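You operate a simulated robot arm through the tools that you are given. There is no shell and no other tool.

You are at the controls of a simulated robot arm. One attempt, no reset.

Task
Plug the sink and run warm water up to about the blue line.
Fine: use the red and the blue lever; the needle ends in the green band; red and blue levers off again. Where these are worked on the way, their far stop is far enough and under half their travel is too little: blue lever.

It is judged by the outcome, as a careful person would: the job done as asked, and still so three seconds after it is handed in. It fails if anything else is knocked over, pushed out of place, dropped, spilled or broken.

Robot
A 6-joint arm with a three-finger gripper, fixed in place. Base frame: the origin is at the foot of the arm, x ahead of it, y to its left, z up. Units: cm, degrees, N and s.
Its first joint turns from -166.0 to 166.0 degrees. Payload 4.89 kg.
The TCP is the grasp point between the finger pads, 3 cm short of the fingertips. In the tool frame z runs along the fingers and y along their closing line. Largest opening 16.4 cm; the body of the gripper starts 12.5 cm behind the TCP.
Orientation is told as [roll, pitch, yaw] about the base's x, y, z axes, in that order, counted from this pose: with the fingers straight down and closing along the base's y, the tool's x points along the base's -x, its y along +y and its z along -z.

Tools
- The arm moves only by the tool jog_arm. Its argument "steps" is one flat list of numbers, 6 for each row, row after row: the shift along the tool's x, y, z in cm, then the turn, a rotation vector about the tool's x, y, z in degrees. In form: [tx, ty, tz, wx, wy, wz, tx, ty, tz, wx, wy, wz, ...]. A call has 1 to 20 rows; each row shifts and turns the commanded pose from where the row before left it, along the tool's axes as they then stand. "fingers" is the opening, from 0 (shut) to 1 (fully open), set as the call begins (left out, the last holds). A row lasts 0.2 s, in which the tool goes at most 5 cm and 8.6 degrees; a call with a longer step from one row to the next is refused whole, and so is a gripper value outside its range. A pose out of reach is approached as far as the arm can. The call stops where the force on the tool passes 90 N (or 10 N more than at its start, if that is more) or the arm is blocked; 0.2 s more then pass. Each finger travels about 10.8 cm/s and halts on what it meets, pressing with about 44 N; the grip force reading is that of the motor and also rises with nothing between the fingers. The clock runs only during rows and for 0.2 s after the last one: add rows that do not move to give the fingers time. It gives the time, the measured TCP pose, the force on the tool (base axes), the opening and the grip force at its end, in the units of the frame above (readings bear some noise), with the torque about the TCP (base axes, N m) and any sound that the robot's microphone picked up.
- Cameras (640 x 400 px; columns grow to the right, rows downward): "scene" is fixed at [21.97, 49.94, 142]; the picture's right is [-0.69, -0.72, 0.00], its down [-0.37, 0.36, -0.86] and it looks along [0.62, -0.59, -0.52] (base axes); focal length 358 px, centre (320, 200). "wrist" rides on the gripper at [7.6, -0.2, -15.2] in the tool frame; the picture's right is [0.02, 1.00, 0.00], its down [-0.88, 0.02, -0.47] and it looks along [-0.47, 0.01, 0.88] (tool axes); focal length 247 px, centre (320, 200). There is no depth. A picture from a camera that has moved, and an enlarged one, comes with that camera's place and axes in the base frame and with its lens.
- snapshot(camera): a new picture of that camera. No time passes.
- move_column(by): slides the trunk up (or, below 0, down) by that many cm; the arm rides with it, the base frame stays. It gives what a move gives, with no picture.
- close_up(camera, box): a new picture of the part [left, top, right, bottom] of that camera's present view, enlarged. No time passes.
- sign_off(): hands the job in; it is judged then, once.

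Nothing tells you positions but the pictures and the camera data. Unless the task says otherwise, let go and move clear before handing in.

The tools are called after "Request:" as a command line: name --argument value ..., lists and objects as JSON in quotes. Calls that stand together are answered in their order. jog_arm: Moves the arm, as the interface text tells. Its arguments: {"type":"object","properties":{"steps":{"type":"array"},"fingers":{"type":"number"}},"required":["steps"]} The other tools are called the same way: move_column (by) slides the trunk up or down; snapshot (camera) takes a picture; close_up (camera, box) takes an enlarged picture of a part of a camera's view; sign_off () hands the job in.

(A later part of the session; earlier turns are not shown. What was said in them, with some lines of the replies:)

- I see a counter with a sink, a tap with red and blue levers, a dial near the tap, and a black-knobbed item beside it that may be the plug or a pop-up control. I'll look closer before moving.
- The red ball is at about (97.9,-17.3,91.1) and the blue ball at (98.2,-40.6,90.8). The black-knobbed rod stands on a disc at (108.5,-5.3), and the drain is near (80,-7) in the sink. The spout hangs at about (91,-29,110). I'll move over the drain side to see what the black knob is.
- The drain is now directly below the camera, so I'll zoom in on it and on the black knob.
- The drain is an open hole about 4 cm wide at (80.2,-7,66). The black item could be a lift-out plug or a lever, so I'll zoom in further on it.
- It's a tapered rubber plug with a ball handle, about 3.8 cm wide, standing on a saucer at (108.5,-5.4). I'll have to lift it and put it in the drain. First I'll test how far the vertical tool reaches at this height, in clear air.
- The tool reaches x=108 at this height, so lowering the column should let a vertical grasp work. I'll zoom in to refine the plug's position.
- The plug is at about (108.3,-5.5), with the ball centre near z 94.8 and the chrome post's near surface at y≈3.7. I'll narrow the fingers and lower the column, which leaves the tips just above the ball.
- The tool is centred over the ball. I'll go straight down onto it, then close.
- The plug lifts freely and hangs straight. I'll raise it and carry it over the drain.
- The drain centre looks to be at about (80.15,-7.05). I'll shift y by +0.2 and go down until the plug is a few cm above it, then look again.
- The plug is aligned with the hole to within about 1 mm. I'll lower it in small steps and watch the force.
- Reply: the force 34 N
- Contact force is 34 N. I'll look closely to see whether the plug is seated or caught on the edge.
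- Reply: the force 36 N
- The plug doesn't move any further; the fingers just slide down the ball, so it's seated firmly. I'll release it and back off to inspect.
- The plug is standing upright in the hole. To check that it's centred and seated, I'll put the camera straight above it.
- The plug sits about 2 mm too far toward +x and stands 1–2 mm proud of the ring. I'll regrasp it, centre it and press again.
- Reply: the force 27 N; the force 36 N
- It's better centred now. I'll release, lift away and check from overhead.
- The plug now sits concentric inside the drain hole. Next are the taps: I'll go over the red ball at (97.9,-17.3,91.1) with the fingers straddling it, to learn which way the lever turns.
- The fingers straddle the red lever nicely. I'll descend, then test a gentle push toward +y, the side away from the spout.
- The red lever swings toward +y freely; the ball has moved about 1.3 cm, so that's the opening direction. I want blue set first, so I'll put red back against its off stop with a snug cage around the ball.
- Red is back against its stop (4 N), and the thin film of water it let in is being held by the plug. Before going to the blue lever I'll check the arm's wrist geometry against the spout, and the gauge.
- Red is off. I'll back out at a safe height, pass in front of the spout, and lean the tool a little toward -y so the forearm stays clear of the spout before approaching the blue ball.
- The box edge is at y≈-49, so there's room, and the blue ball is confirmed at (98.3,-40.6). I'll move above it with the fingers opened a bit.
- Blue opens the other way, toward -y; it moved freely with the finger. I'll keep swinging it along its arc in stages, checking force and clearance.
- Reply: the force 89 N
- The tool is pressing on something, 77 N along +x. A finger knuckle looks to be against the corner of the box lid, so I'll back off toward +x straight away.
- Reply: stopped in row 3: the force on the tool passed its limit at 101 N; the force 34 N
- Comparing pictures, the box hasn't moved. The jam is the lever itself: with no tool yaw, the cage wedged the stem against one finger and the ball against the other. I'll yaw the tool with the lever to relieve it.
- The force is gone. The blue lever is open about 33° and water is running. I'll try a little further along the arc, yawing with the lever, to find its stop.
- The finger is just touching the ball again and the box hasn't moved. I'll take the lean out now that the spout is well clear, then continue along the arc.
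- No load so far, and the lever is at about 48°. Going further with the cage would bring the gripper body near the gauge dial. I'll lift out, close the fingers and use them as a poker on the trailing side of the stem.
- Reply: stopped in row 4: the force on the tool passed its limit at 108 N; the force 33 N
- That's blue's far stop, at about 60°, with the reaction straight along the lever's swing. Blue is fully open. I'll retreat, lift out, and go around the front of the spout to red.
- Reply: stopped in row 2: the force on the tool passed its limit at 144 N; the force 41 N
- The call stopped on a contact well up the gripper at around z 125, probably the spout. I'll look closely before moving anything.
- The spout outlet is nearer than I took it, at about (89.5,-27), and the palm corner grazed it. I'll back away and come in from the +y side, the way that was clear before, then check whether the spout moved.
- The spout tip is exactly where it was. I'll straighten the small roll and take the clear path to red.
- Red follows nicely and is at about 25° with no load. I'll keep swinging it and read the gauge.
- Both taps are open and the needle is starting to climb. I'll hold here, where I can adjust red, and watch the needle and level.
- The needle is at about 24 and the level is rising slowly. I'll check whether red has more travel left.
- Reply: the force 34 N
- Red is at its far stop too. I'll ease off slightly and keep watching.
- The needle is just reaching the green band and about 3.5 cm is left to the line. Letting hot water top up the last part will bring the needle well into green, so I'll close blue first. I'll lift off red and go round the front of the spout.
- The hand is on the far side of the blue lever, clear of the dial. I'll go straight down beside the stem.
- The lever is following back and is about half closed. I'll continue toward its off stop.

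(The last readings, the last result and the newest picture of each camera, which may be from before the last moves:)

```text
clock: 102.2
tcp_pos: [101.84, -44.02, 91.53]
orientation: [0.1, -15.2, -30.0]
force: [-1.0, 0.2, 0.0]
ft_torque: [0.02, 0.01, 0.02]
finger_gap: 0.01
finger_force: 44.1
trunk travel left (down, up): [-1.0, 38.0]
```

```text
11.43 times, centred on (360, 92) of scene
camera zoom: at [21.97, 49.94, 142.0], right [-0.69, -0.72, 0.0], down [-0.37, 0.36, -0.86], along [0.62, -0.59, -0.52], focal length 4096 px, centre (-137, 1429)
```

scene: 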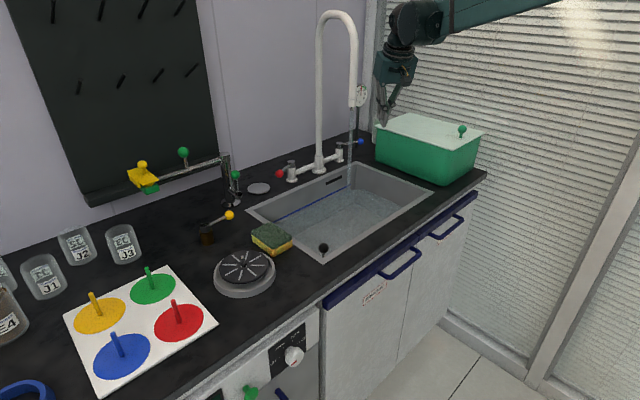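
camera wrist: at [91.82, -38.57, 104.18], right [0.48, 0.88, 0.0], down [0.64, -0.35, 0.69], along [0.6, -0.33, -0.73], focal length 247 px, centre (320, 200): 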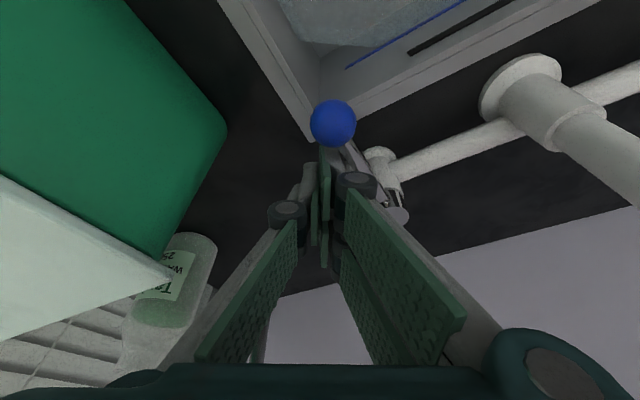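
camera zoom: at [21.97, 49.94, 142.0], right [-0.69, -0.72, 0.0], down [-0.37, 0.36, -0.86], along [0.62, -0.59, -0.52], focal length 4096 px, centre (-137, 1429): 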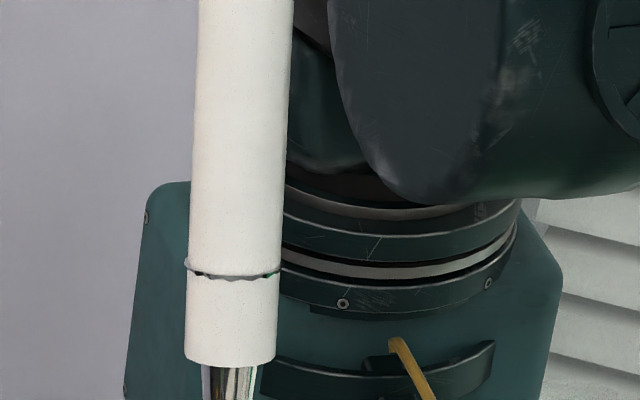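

Request:
jog_arm --steps '[0.33, 0.39, -0.09, 0, 0, 0, 0, 0, 0, 0, 0, 0]'

Request:
jog_arm --steps '[0.2, 0.26, -0.05, 0, 0, 0, 0, 0, 0, 0, 0, 0]'

Request:
snapshot --camera "wrist"

```text
clock: 102.8
tcp_pos: [101.69, -43.67, 91.52]
orientation: [0.1, -15.2, -30.1]
force: [3.7, -11.4, 3.1]
ft_torque: [0.08, 0.11, 0.05]
finger_gap: 0.0
finger_force: 44.4
trunk travel left (down, up): [-1.0, 38.0]
```

```text
clock: 103.4
tcp_pos: [101.64, -43.6, 91.53]
orientation: [0.1, -15.3, -30.1]
force: [12.3, -40.3, 13.9]
ft_torque: [0.41, 0.14, 0.13]
finger_gap: 0.01
finger_force: 44.2
trunk travel left (down, up): [-1.0, 38.0]
```

```text
taken
camera wrist: at [91.64, -38.05, 104.11], right [0.48, 0.88, 0.0], down [0.64, -0.35, 0.69], along [0.6, -0.34, -0.73], focal length 247 px, centre (320, 200)
```

wrist: 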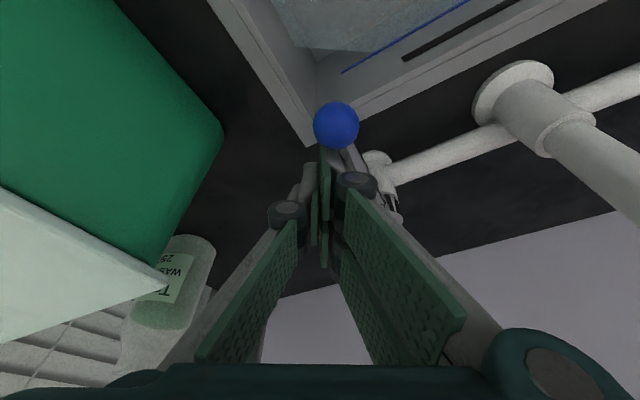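

Blue is hard against its off stop. I'll back off, lift, and return to red while the hot tap tops it up.

Request:
jog_arm --steps '[-0.5, -0.9, 0.1, 0, 0, 0, -1.04, 0, -3.86, 0, 0, 0, -1.04, 0, -3.86, 0, 0, 0, -1.04, 0, -3.86, 0, 0, 0, 3.78, -2.1, -1.35, 0, 0, 0, 3.78, -2.1, -1.35, 0, 0, 0, 3.78, -2.1, -1.35, 0, 0, 0, 3.78, -2.1, -1.35, 0, 0, 0, 3.78, -2.1, -1.35, 0, 0, 0, 3.78, -2.1, -1.35, 0, 0, 0, 0, 0, 0, 0, 5, 0, 0, 0, 0, 0, 5, 0, 0, 0, 0, 0, 5.2, 0]'

Request:
close_up --camera "scene" --box '[340, 75, 380, 110]'

Request:
close_up --camera "scene" --box '[250, 130, 430, 260]'

Request:
snapshot --camera "scene"

```text
clock: 106.2
tcp_pos: [74.54, -43.19, 105.5]
orientation: [0.1, 0.1, -30.0]
force: [-1.7, 1.3, 1.4]
ft_torque: [-0.13, -0.21, -0.02]
finger_gap: 0.01
finger_force: 44.0
trunk travel left (down, up): [-1.0, 38.0]
```

```text
11.43 times, centred on (360, 92) of scene
camera zoom: at [21.97, 49.94, 142.0], right [-0.69, -0.72, 0.0], down [-0.37, 0.36, -0.86], along [0.62, -0.59, -0.52], focal length 4096 px, centre (-137, 1429)
```

zoom: 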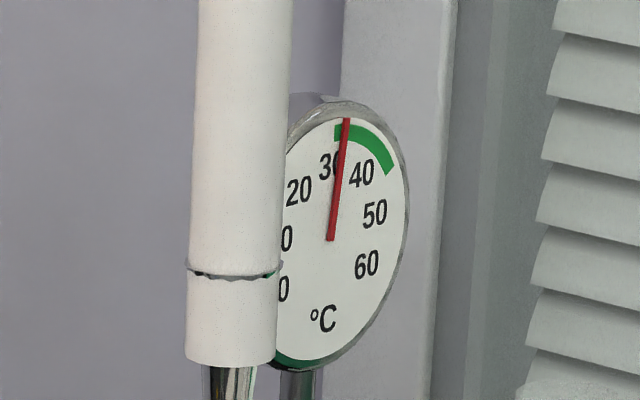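

```text
3.08 times, centred on (340, 195) of scene
camera zoom: at [21.97, 49.94, 142.0], right [-0.69, -0.72, 0.0], down [-0.37, 0.36, -0.86], along [0.62, -0.59, -0.52], focal length 1103 px, centre (258, 215)
```

zoom: 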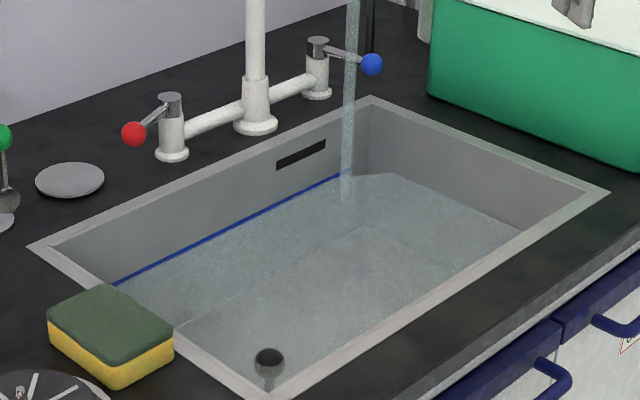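

```text
taken
```

scene: 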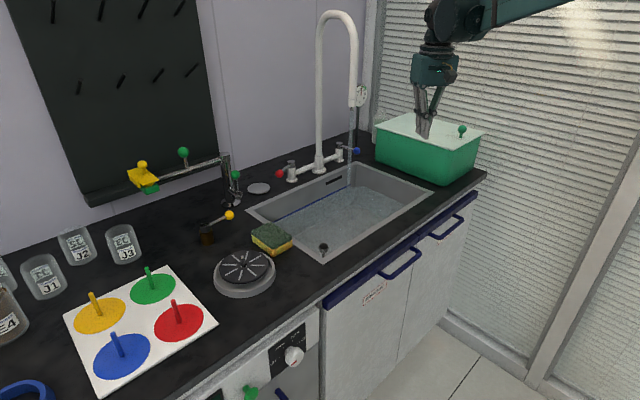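

The needle is in the green and the water is just under the line. I'll go back to the red lever now.

Request:
jog_arm --steps '[1.89, 3.6, 0, 0, 0, 0, 1.89, 3.6, 0, 0, 0, 0, 1.89, 3.6, 0, 0, 0, 0, 1.89, 3.6, 0, 0, 0, 0, 1.89, 3.6, 0, 0, 0, 0, 1.89, 3.6, 0, 0, 0, 0, 1.89, 3.6, 0, 0, 0, 0, 1.89, 3.6, 0, 0, 0, 0, 1.89, 3.6, 0, 0, 0, 0, -4.1, 1.87, 0, 0, 0, 0, -4.1, 1.87, 0, 0, 0, 0, -4.1, 1.87, 0, 0, 0, 0, -4.1, 1.87, 0, 0, 0, 0, -4.1, 1.87, 0, 0, 0, 0, -4.1, 1.87, 0, 0, 0, 0, 0, 0, 2, 0, 0, 8, 0, 0, 2, 0, 0, 8, 0, 0, 2, 0, 0, 8, 0, 0, 2, 0, 0, 8, 0, 0, 0, 0, 0, 5]' --fingers 0.3

Request:
snapshot --camera "wrist"

Request:
close_up --camera "scene" --box '[250, 130, 430, 260]'

```text
clock: 110.4
tcp_pos: [103.13, -9.14, 97.63]
orientation: [0.2, 0.1, -67.1]
force: [-0.4, 0.2, -0.1]
ft_torque: [0.01, 0.0, 0.04]
finger_gap: 4.9
finger_force: 0.0
trunk travel left (down, up): [-1.0, 38.0]
```

```text
taken
camera wrist: at [99.9, -2.24, 112.68], right [0.91, 0.41, 0.0], down [0.36, -0.81, 0.47], along [0.19, -0.43, -0.88], focal length 247 px, centre (320, 200)
```

wrist: 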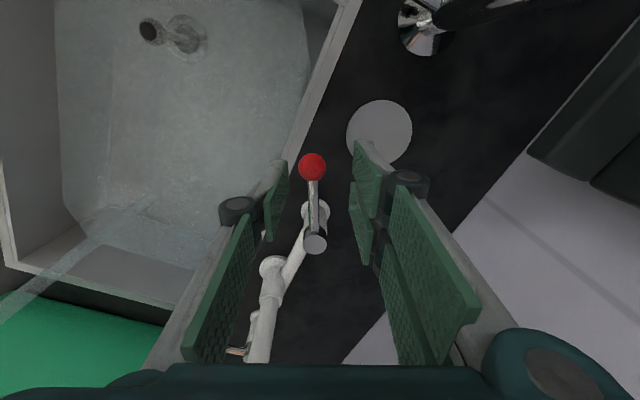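

```text
3.08 times, centred on (340, 195) of scene
camera zoom: at [21.97, 49.94, 142.0], right [-0.69, -0.72, 0.0], down [-0.37, 0.36, -0.86], along [0.62, -0.59, -0.52], focal length 1103 px, centre (258, 215)
```

zoom: 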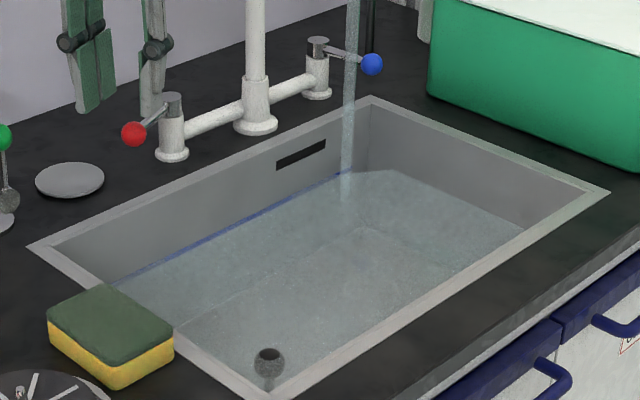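

The water has reached the line. I'll descend around the red ball and swing it shut.

Request:
jog_arm --steps '[0, 0, 2.5, 0, 0, 0, 0, 0, 2.4, 0, 0, 0, 0, -0.1, 1, 0, 0, 0]'

Request:
jog_arm --steps '[0, -0.3, 0, 0, 0, 0, -0.08, -1.17, 0, 0, 0, -8, -0.08, -1.17, 0, 0, 0, -8, -0.08, -1.17, 0, 0, 0, -8, -0.08, -1.17, 0, 0, 0, -8, -0.08, -1.17, 0, 0, 0, -8, -0.08, -1.17, 0, 0, 0, -8, -0.08, -1.17, 0, 0, 0, -8]' --fingers 0.2

Request:
snapshot --camera "wrist"

Request:
close_up --camera "scene" --box '[250, 130, 430, 260]'

```text
clock: 111.2
tcp_pos: [102.88, -9.36, 91.59]
orientation: [0.1, 0.1, -67.0]
force: [-0.4, 0.6, 1.0]
ft_torque: [0.02, -0.05, 0.01]
finger_gap: 4.94
finger_force: 0.0
trunk travel left (down, up): [-1.0, 38.0]
```

```text
clock: 113.0
tcp_pos: [97.5, -15.64, 91.71]
orientation: [0.1, -0.2, -11.0]
force: [0.1, 0.9, 0.0]
ft_torque: [-0.1, 0.02, 0.02]
finger_gap: 3.29
finger_force: 0.1
trunk travel left (down, up): [-1.0, 38.0]
```

```text
taken
camera wrist: at [89.99, -14.35, 106.82], right [0.17, 0.99, 0.0], down [0.87, -0.15, 0.47], along [0.47, -0.08, -0.88], focal length 247 px, centre (320, 200)
```

wrist: 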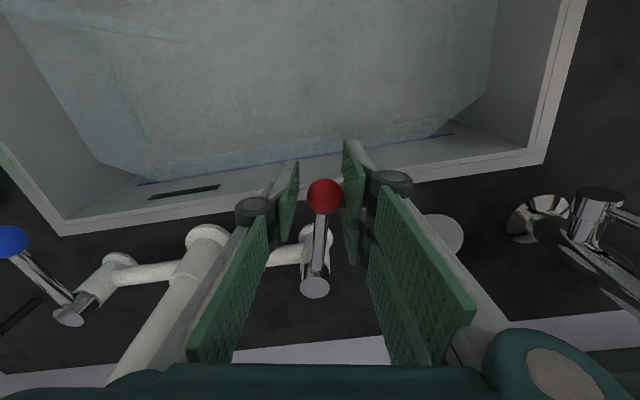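

```text
3.08 times, centred on (340, 195) of scene
camera zoom: at [21.97, 49.94, 142.0], right [-0.69, -0.72, 0.0], down [-0.37, 0.36, -0.86], along [0.62, -0.59, -0.52], focal length 1103 px, centre (258, 215)
```

zoom: 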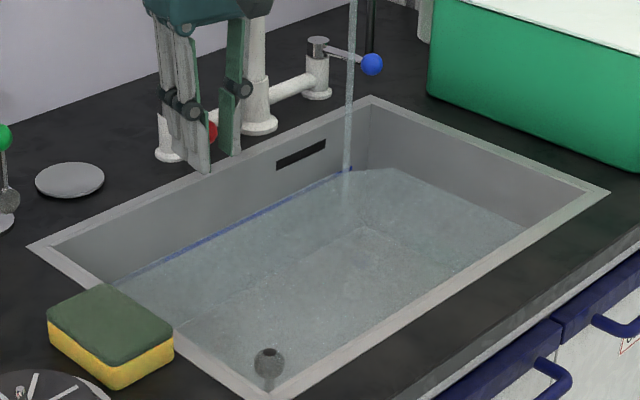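

Request:
jog_arm --steps '[-0.1, -0.8, 0, 0, 0, -5.5, -0.2, -0.8, 0, 0, 0, -5.5, 0, -0.5, 0, 0, 0, 0, 0, -0.2, 0, 0, 0, 0]'

Request:
jog_arm --steps '[0, -0.25, 0, 0, 0, 0]'

Request:
close_up --camera "wrist" --box '[240, 140, 400, 300]'

Request:
close_up --camera "scene" --box '[250, 80, 430, 260]'

```text
clock: 114.0
tcp_pos: [97.75, -17.85, 91.45]
orientation: [0.1, -0.1, -0.1]
force: [-1.0, 0.9, 0.4]
ft_torque: [0.02, 0.0, 0.0]
finger_gap: 3.29
finger_force: 0.0
trunk travel left (down, up): [-1.0, 38.0]
```

```text
clock: 114.4
tcp_pos: [97.71, -18.02, 91.55]
orientation: [0.2, -0.1, 0.1]
force: [-0.8, 3.9, -1.4]
ft_torque: [0.01, 0.02, 0.0]
finger_gap: 3.36
finger_force: 1.4
trunk travel left (down, up): [-1.0, 38.0]
```

```text
2.50 times, centred on (320, 220) of wrist
camera zoom: at [90.03, -18.27, 106.65], right [-0.02, 1.0, 0.0], down [0.88, 0.02, 0.47], along [0.47, 0.01, -0.88], focal length 617 px, centre (320, 150)
```

zoom: 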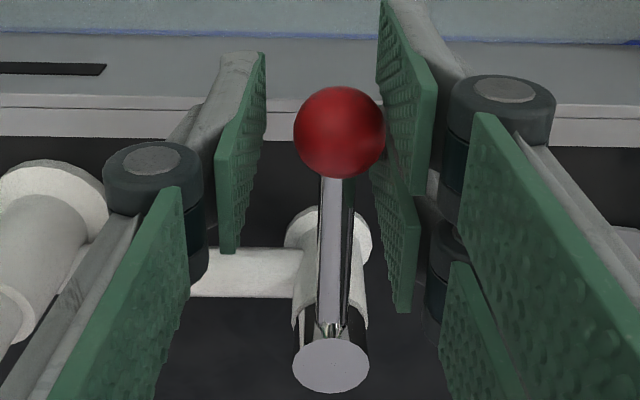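

```text
2.22 times, centred on (340, 170) of scene
camera zoom: at [21.97, 49.94, 142.0], right [-0.69, -0.72, 0.0], down [-0.37, 0.36, -0.86], along [0.62, -0.59, -0.52], focal length 796 px, centre (276, 267)
```

zoom: 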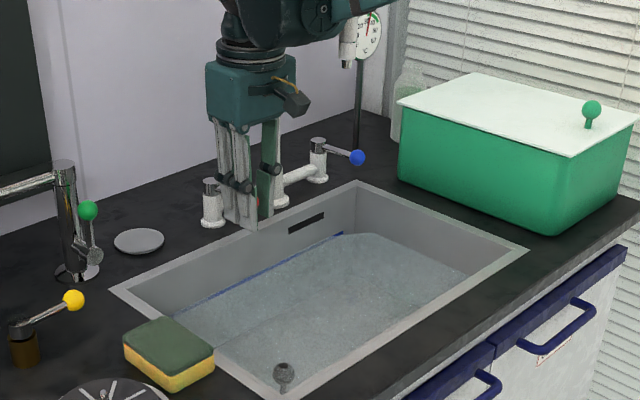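

The stream has stopped and red is against its stop. I'll press a touch more, then lift out by the clear +y route and check everything.

Request:
jog_arm --steps '[0, -0.25, 0, 0, 0, 0, 0, 0, 0, 0, 0, 0]'

Request:
jog_arm --steps '[0, 0.45, 0, 0, 0, 0, 0, 0, -3, 0, 0, 0, 0, 0, -4, 0, 0, 0, 0, 0, -3, 0, 0, 0, 2, 2, 0, 0, 0, 0, 2.2, 2, 0, 0, 0, 0, 2, 2, 0, 0, 0, 0, 2, 2, 0, 0, 0, 0, 2, 2, 0, 0, 0, 0, 4, 0, -1, 0, 0, 0, 4, 0, -1, 0, 0, 0, 4, 0, -1, 0, 0, 0, 4, 0, 0, 0, 0, 0, 0, 0, 0, 0, 0, 0]'

Request:
snapshot --camera "scene"

Request:
close_up --camera "scene" --box '[250, 130, 430, 260]'

Request:
snapshot --camera "wrist"

```text
clock: 115.0
tcp_pos: [97.8, -18.28, 91.57]
orientation: [0.2, -0.1, 0.0]
force: [1.6, 11.9, -1.2]
ft_torque: [0.02, 0.0, -0.02]
finger_gap: 3.75
finger_force: 5.6
trunk travel left (down, up): [-1.0, 38.0]
```

```text
clock: 118.0
tcp_pos: [71.55, -8.12, 104.61]
orientation: [0.2, -0.2, 0.1]
force: [0.4, 0.0, 0.2]
ft_torque: [-0.06, 0.04, 0.02]
finger_gap: 3.32
finger_force: 0.1
trunk travel left (down, up): [-1.0, 38.0]
```

```text
taken
```

scene: 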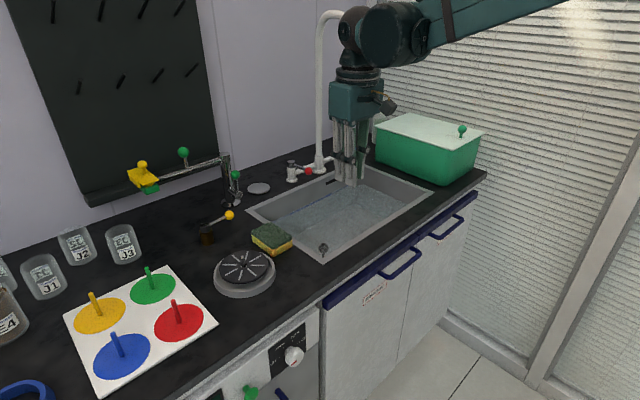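

```text
3.08 times, centred on (340, 195) of scene
camera zoom: at [21.97, 49.94, 142.0], right [-0.69, -0.72, 0.0], down [-0.37, 0.36, -0.86], along [0.62, -0.59, -0.52], focal length 1103 px, centre (258, 215)
```

zoom: 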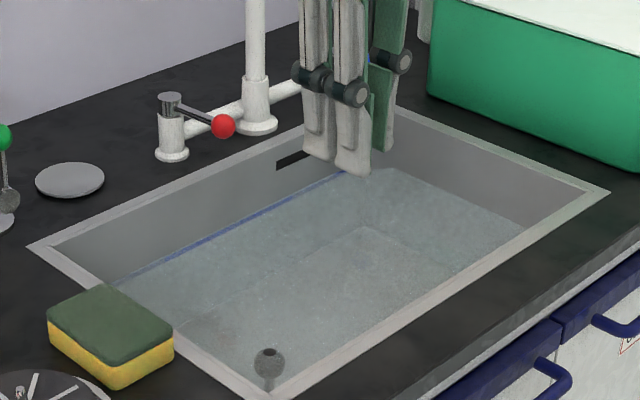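

```text
taken
camera wrist: at [63.89, -8.24, 119.77], right [-0.02, 1.0, 0.0], down [0.88, 0.02, 0.47], along [0.47, 0.01, -0.88], focal length 247 px, centre (320, 200)
```

wrist: 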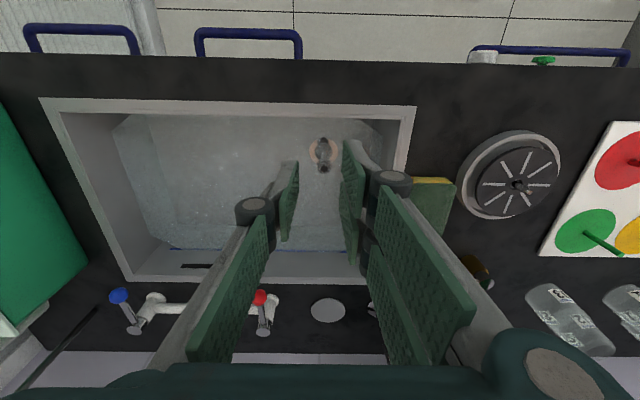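

Both levers are back in the off position. I'll move the arm clear so I can see the gauge, the line and the drain.

Request:
jog_arm --steps '[2, 0, -3, 0, 0, 0, 2, -2, -3, 0, 0, 0, 2, -4, -3, 0, 0, 0, 2, -4, -2, 0, 0, 0, 2, -4, 0, 0, 0, 0, 0, -4, 0, 0, 0, 0, 0, -4, 0, 0, 0, 0, 0, -4, 0, 0, 0, 0, 0, 0, 0, 0, 0, 0]'

Request:
snapshot --camera "scene"

Request:
close_up --camera "scene" --box '[340, 75, 380, 110]'

Request:
close_up --camera "scene" --box '[250, 130, 430, 260]'

Request:
snapshot --camera "wrist"

```text
refused: row 3 steps farther than a row can; nothing moved
```

```text
taken
```

scene: 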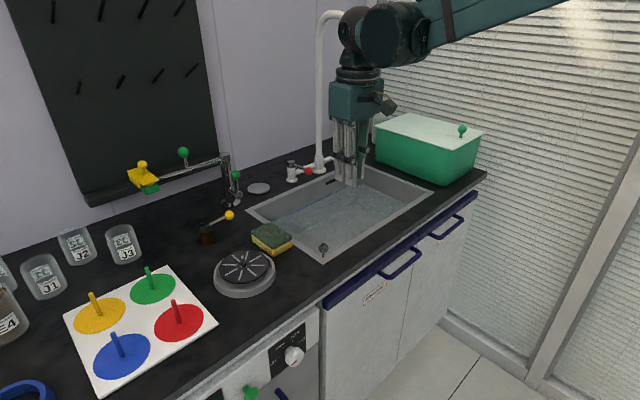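

```text
11.43 times, centred on (360, 92) of scene
camera zoom: at [21.97, 49.94, 142.0], right [-0.69, -0.72, 0.0], down [-0.37, 0.36, -0.86], along [0.62, -0.59, -0.52], focal length 4096 px, centre (-137, 1429)
```

zoom: 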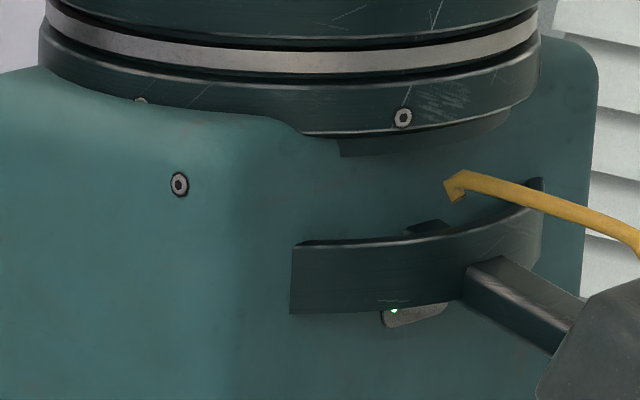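

```text
3.08 times, centred on (340, 195) of scene
camera zoom: at [21.97, 49.94, 142.0], right [-0.69, -0.72, 0.0], down [-0.37, 0.36, -0.86], along [0.62, -0.59, -0.52], focal length 1103 px, centre (258, 215)
```

zoom: 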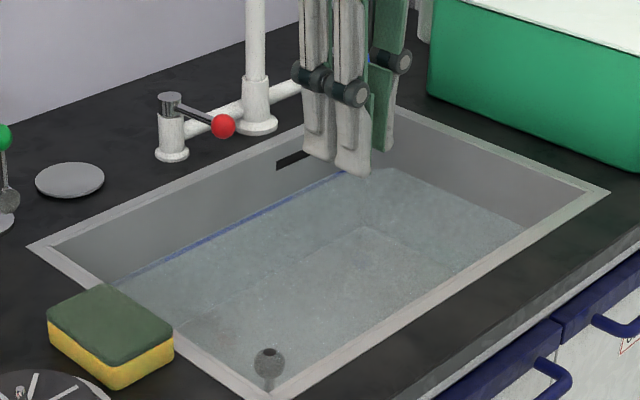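

```text
taken
camera wrist: at [63.89, -8.24, 119.77], right [-0.02, 1.0, 0.0], down [0.88, 0.02, 0.47], along [0.47, 0.01, -0.88], focal length 247 px, centre (320, 200)
```

wrist: 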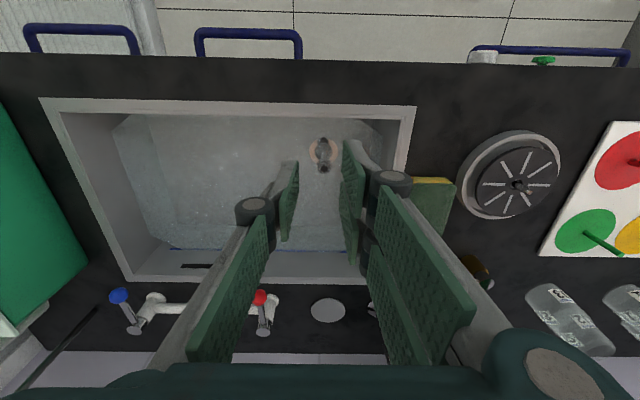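

That call was refused because the steps were too long, so I'll repeat it with smaller ones.

Request:
jog_arm --steps '[2, 0, -3, 0, 0, 0, 2, -2, -3, 0, 0, 0, 2, -2, -3, 0, 0, 0, 2, -3, -2, 0, 0, 0, 2, -4, 0, 0, 0, 0, 0, -4, 0, 0, 0, 0, 0, -4, 0, 0, 0, 0, 0, -4, 0, 0, 0, 0, 0, -4, 0, 0, 0, 0, 0, 0, 0, 0, 0, 0]'

Request:
snapshot --camera "scene"

Request:
close_up --camera "scene" --box '[340, 75, 380, 110]'

Request:
close_up --camera "scene" --box '[250, 130, 430, 260]'

Request:
snapshot --camera "wrist"

```text
clock: 120.2
tcp_pos: [61.25, -34.79, 115.47]
orientation: [0.1, -0.1, 0.0]
force: [0.3, 1.1, 0.3]
ft_torque: [-0.08, 0.03, 0.0]
finger_gap: 3.26
finger_force: 0.0
trunk travel left (down, up): [-1.0, 38.0]
```

```text
taken
```

scene: 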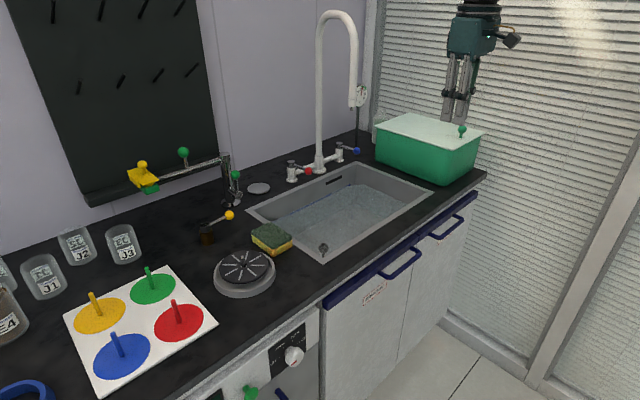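

```text
11.43 times, centred on (360, 92) of scene
camera zoom: at [21.97, 49.94, 142.0], right [-0.69, -0.72, 0.0], down [-0.37, 0.36, -0.86], along [0.62, -0.59, -0.52], focal length 4096 px, centre (-137, 1429)
```

zoom: 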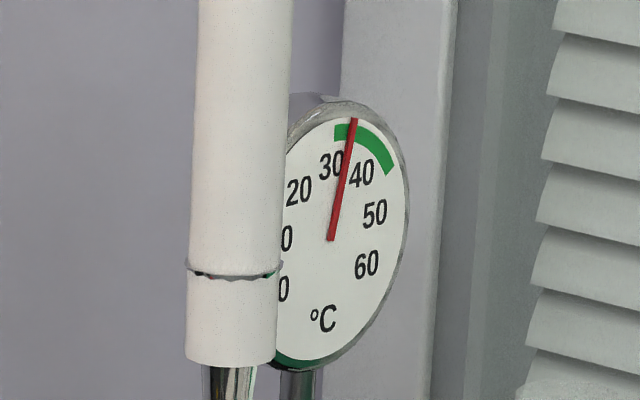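

```text
3.08 times, centred on (340, 195) of scene
camera zoom: at [21.97, 49.94, 142.0], right [-0.69, -0.72, 0.0], down [-0.37, 0.36, -0.86], along [0.62, -0.59, -0.52], focal length 1103 px, centre (258, 215)
```

zoom: 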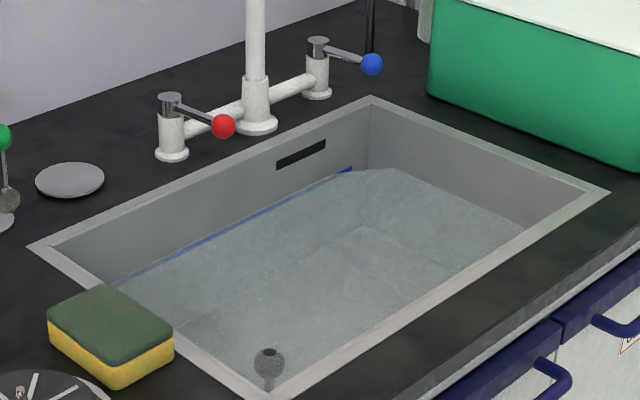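

```text
taken
camera wrist: at [53.54, -35.0, 130.65], right [-0.02, 1.0, 0.0], down [0.88, 0.02, 0.47], along [0.47, 0.01, -0.88], focal length 247 px, centre (320, 200)
```

wrist: 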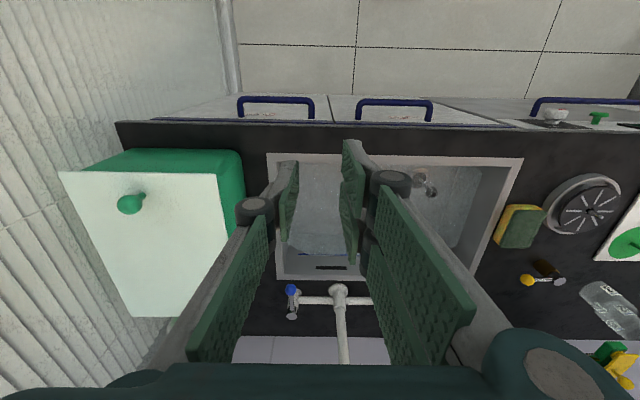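

The needle is in the green at about 35 and the water is at the line, with both levers off and no flow. I'll wait a few seconds to confirm it holds, and compare the box with how it looked before.

Request:
jog_arm --steps '[0, 0, 0, 0, 0, 0, 0, 0, 0, 0, 0, 0, 0, 0, 0, 0, 0, 0, 0, 0, 0, 0, 0, 0, 0, 0, 0, 0, 0, 0, 0, 0, 0, 0, 0, 0, 0, 0, 0, 0, 0, 0, 0, 0, 0, 0, 0, 0, 0, 0, 0, 0, 0, 0, 0, 0, 0, 0, 0, 0, 0, 0, 0, 0, 0, 0, 0, 0, 0, 0, 0, 0, 0, 0, 0, 0, 0, 0, 0, 0, 0, 0, 0, 0, 0, 0, 0, 0, 0, 0, 0, 0, 0, 0, 0, 0, 0, 0, 0, 0, 0, 0, 0, 0, 0, 0, 0, 0, 0, 0, 0, 0, 0, 0, 0, 0, 0, 0, 0, 0]'

Request:
close_up --camera "scene" --box '[340, 75, 380, 110]'

Request:
close_up --camera "scene" --box '[250, 130, 430, 260]'

Request:
close_up --camera "scene" --box '[330, 75, 480, 185]'

Request:
close_up --camera "scene" --box '[240, 80, 400, 180]'

```text
clock: 124.4
tcp_pos: [61.22, -34.79, 115.45]
orientation: [0.2, -0.2, 0.0]
force: [-0.9, 0.1, 0.6]
ft_torque: [0.0, -0.02, -0.01]
finger_gap: 3.27
finger_force: 0.1
trunk travel left (down, up): [-1.0, 38.0]
```

```text
11.43 times, centred on (360, 92) of scene
camera zoom: at [21.97, 49.94, 142.0], right [-0.69, -0.72, 0.0], down [-0.37, 0.36, -0.86], along [0.62, -0.59, -0.52], focal length 4096 px, centre (-137, 1429)
```

zoom: 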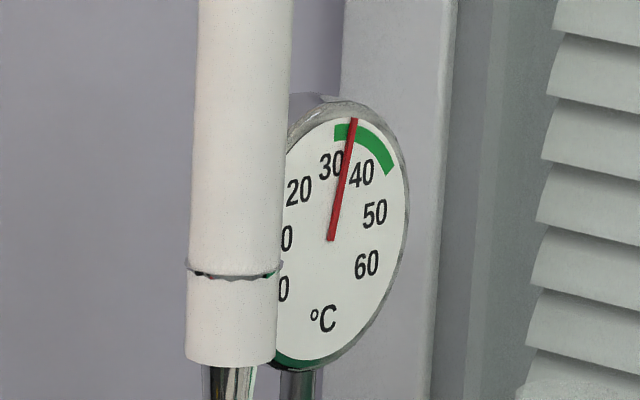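

```text
3.08 times, centred on (340, 195) of scene
camera zoom: at [21.97, 49.94, 142.0], right [-0.69, -0.72, 0.0], down [-0.37, 0.36, -0.86], along [0.62, -0.59, -0.52], focal length 1103 px, centre (258, 215)
```

zoom: 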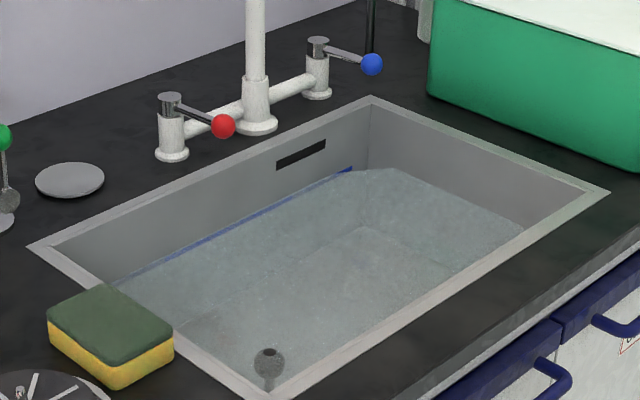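

```text
3.64 times, centred on (405, 130) of scene
camera zoom: at [21.97, 49.94, 142.0], right [-0.69, -0.72, 0.0], down [-0.37, 0.36, -0.86], along [0.62, -0.59, -0.52], focal length 1303 px, centre (11, 454)
```

zoom: 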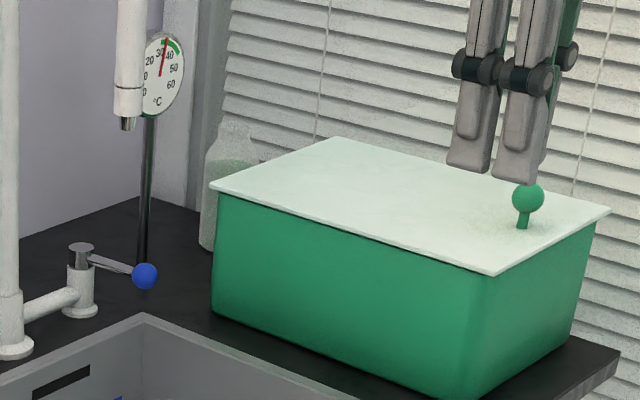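

```text
4.00 times, centred on (320, 130) of scene
camera zoom: at [21.97, 49.94, 142.0], right [-0.69, -0.72, 0.0], down [-0.37, 0.36, -0.86], along [0.62, -0.59, -0.52], focal length 1434 px, centre (320, 480)
```

zoom: 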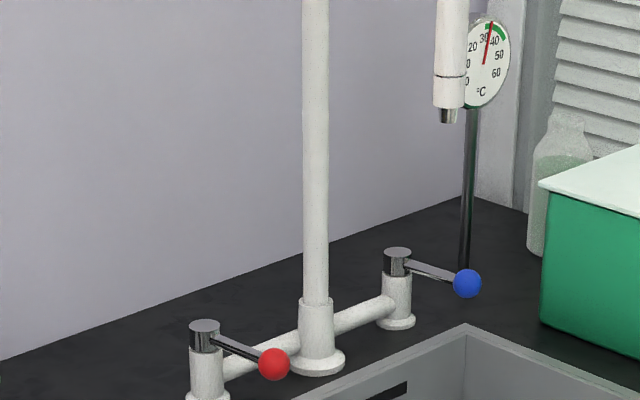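

The needle, water level, levers, spout and box are all steady and where they should be, and the arm is clear. I'm handing the job in.

Request:
sign_off

```text
The job is handed in.
```

The sink is plugged and filled with warm water to about the blue line. I've handed the job in, but the tool gave no verdict.

- **Plug:** it's seated in the drain. The water level didn't drop over a four-second wait with the taps off.
- **Taps:** I opened both levers to their far stops, then turned both off. The flow has stopped.
- **Temperature:** the needle is in the green band at about 35 °C and was steady over that wait.
- **Contacts:** I bumped things twice on the way.
  - While opening the blue lever, the hand jammed on it and may have touched the box lid (about 100 N).
  - Later, on the way back to red, the hand hit the spout (about 144 N).
  - Before-and-after pictures show the box and spout where they were, and I saw no spill or damage.

The arm was clear of the sink and taps, with the gripper empty, when I handed in.
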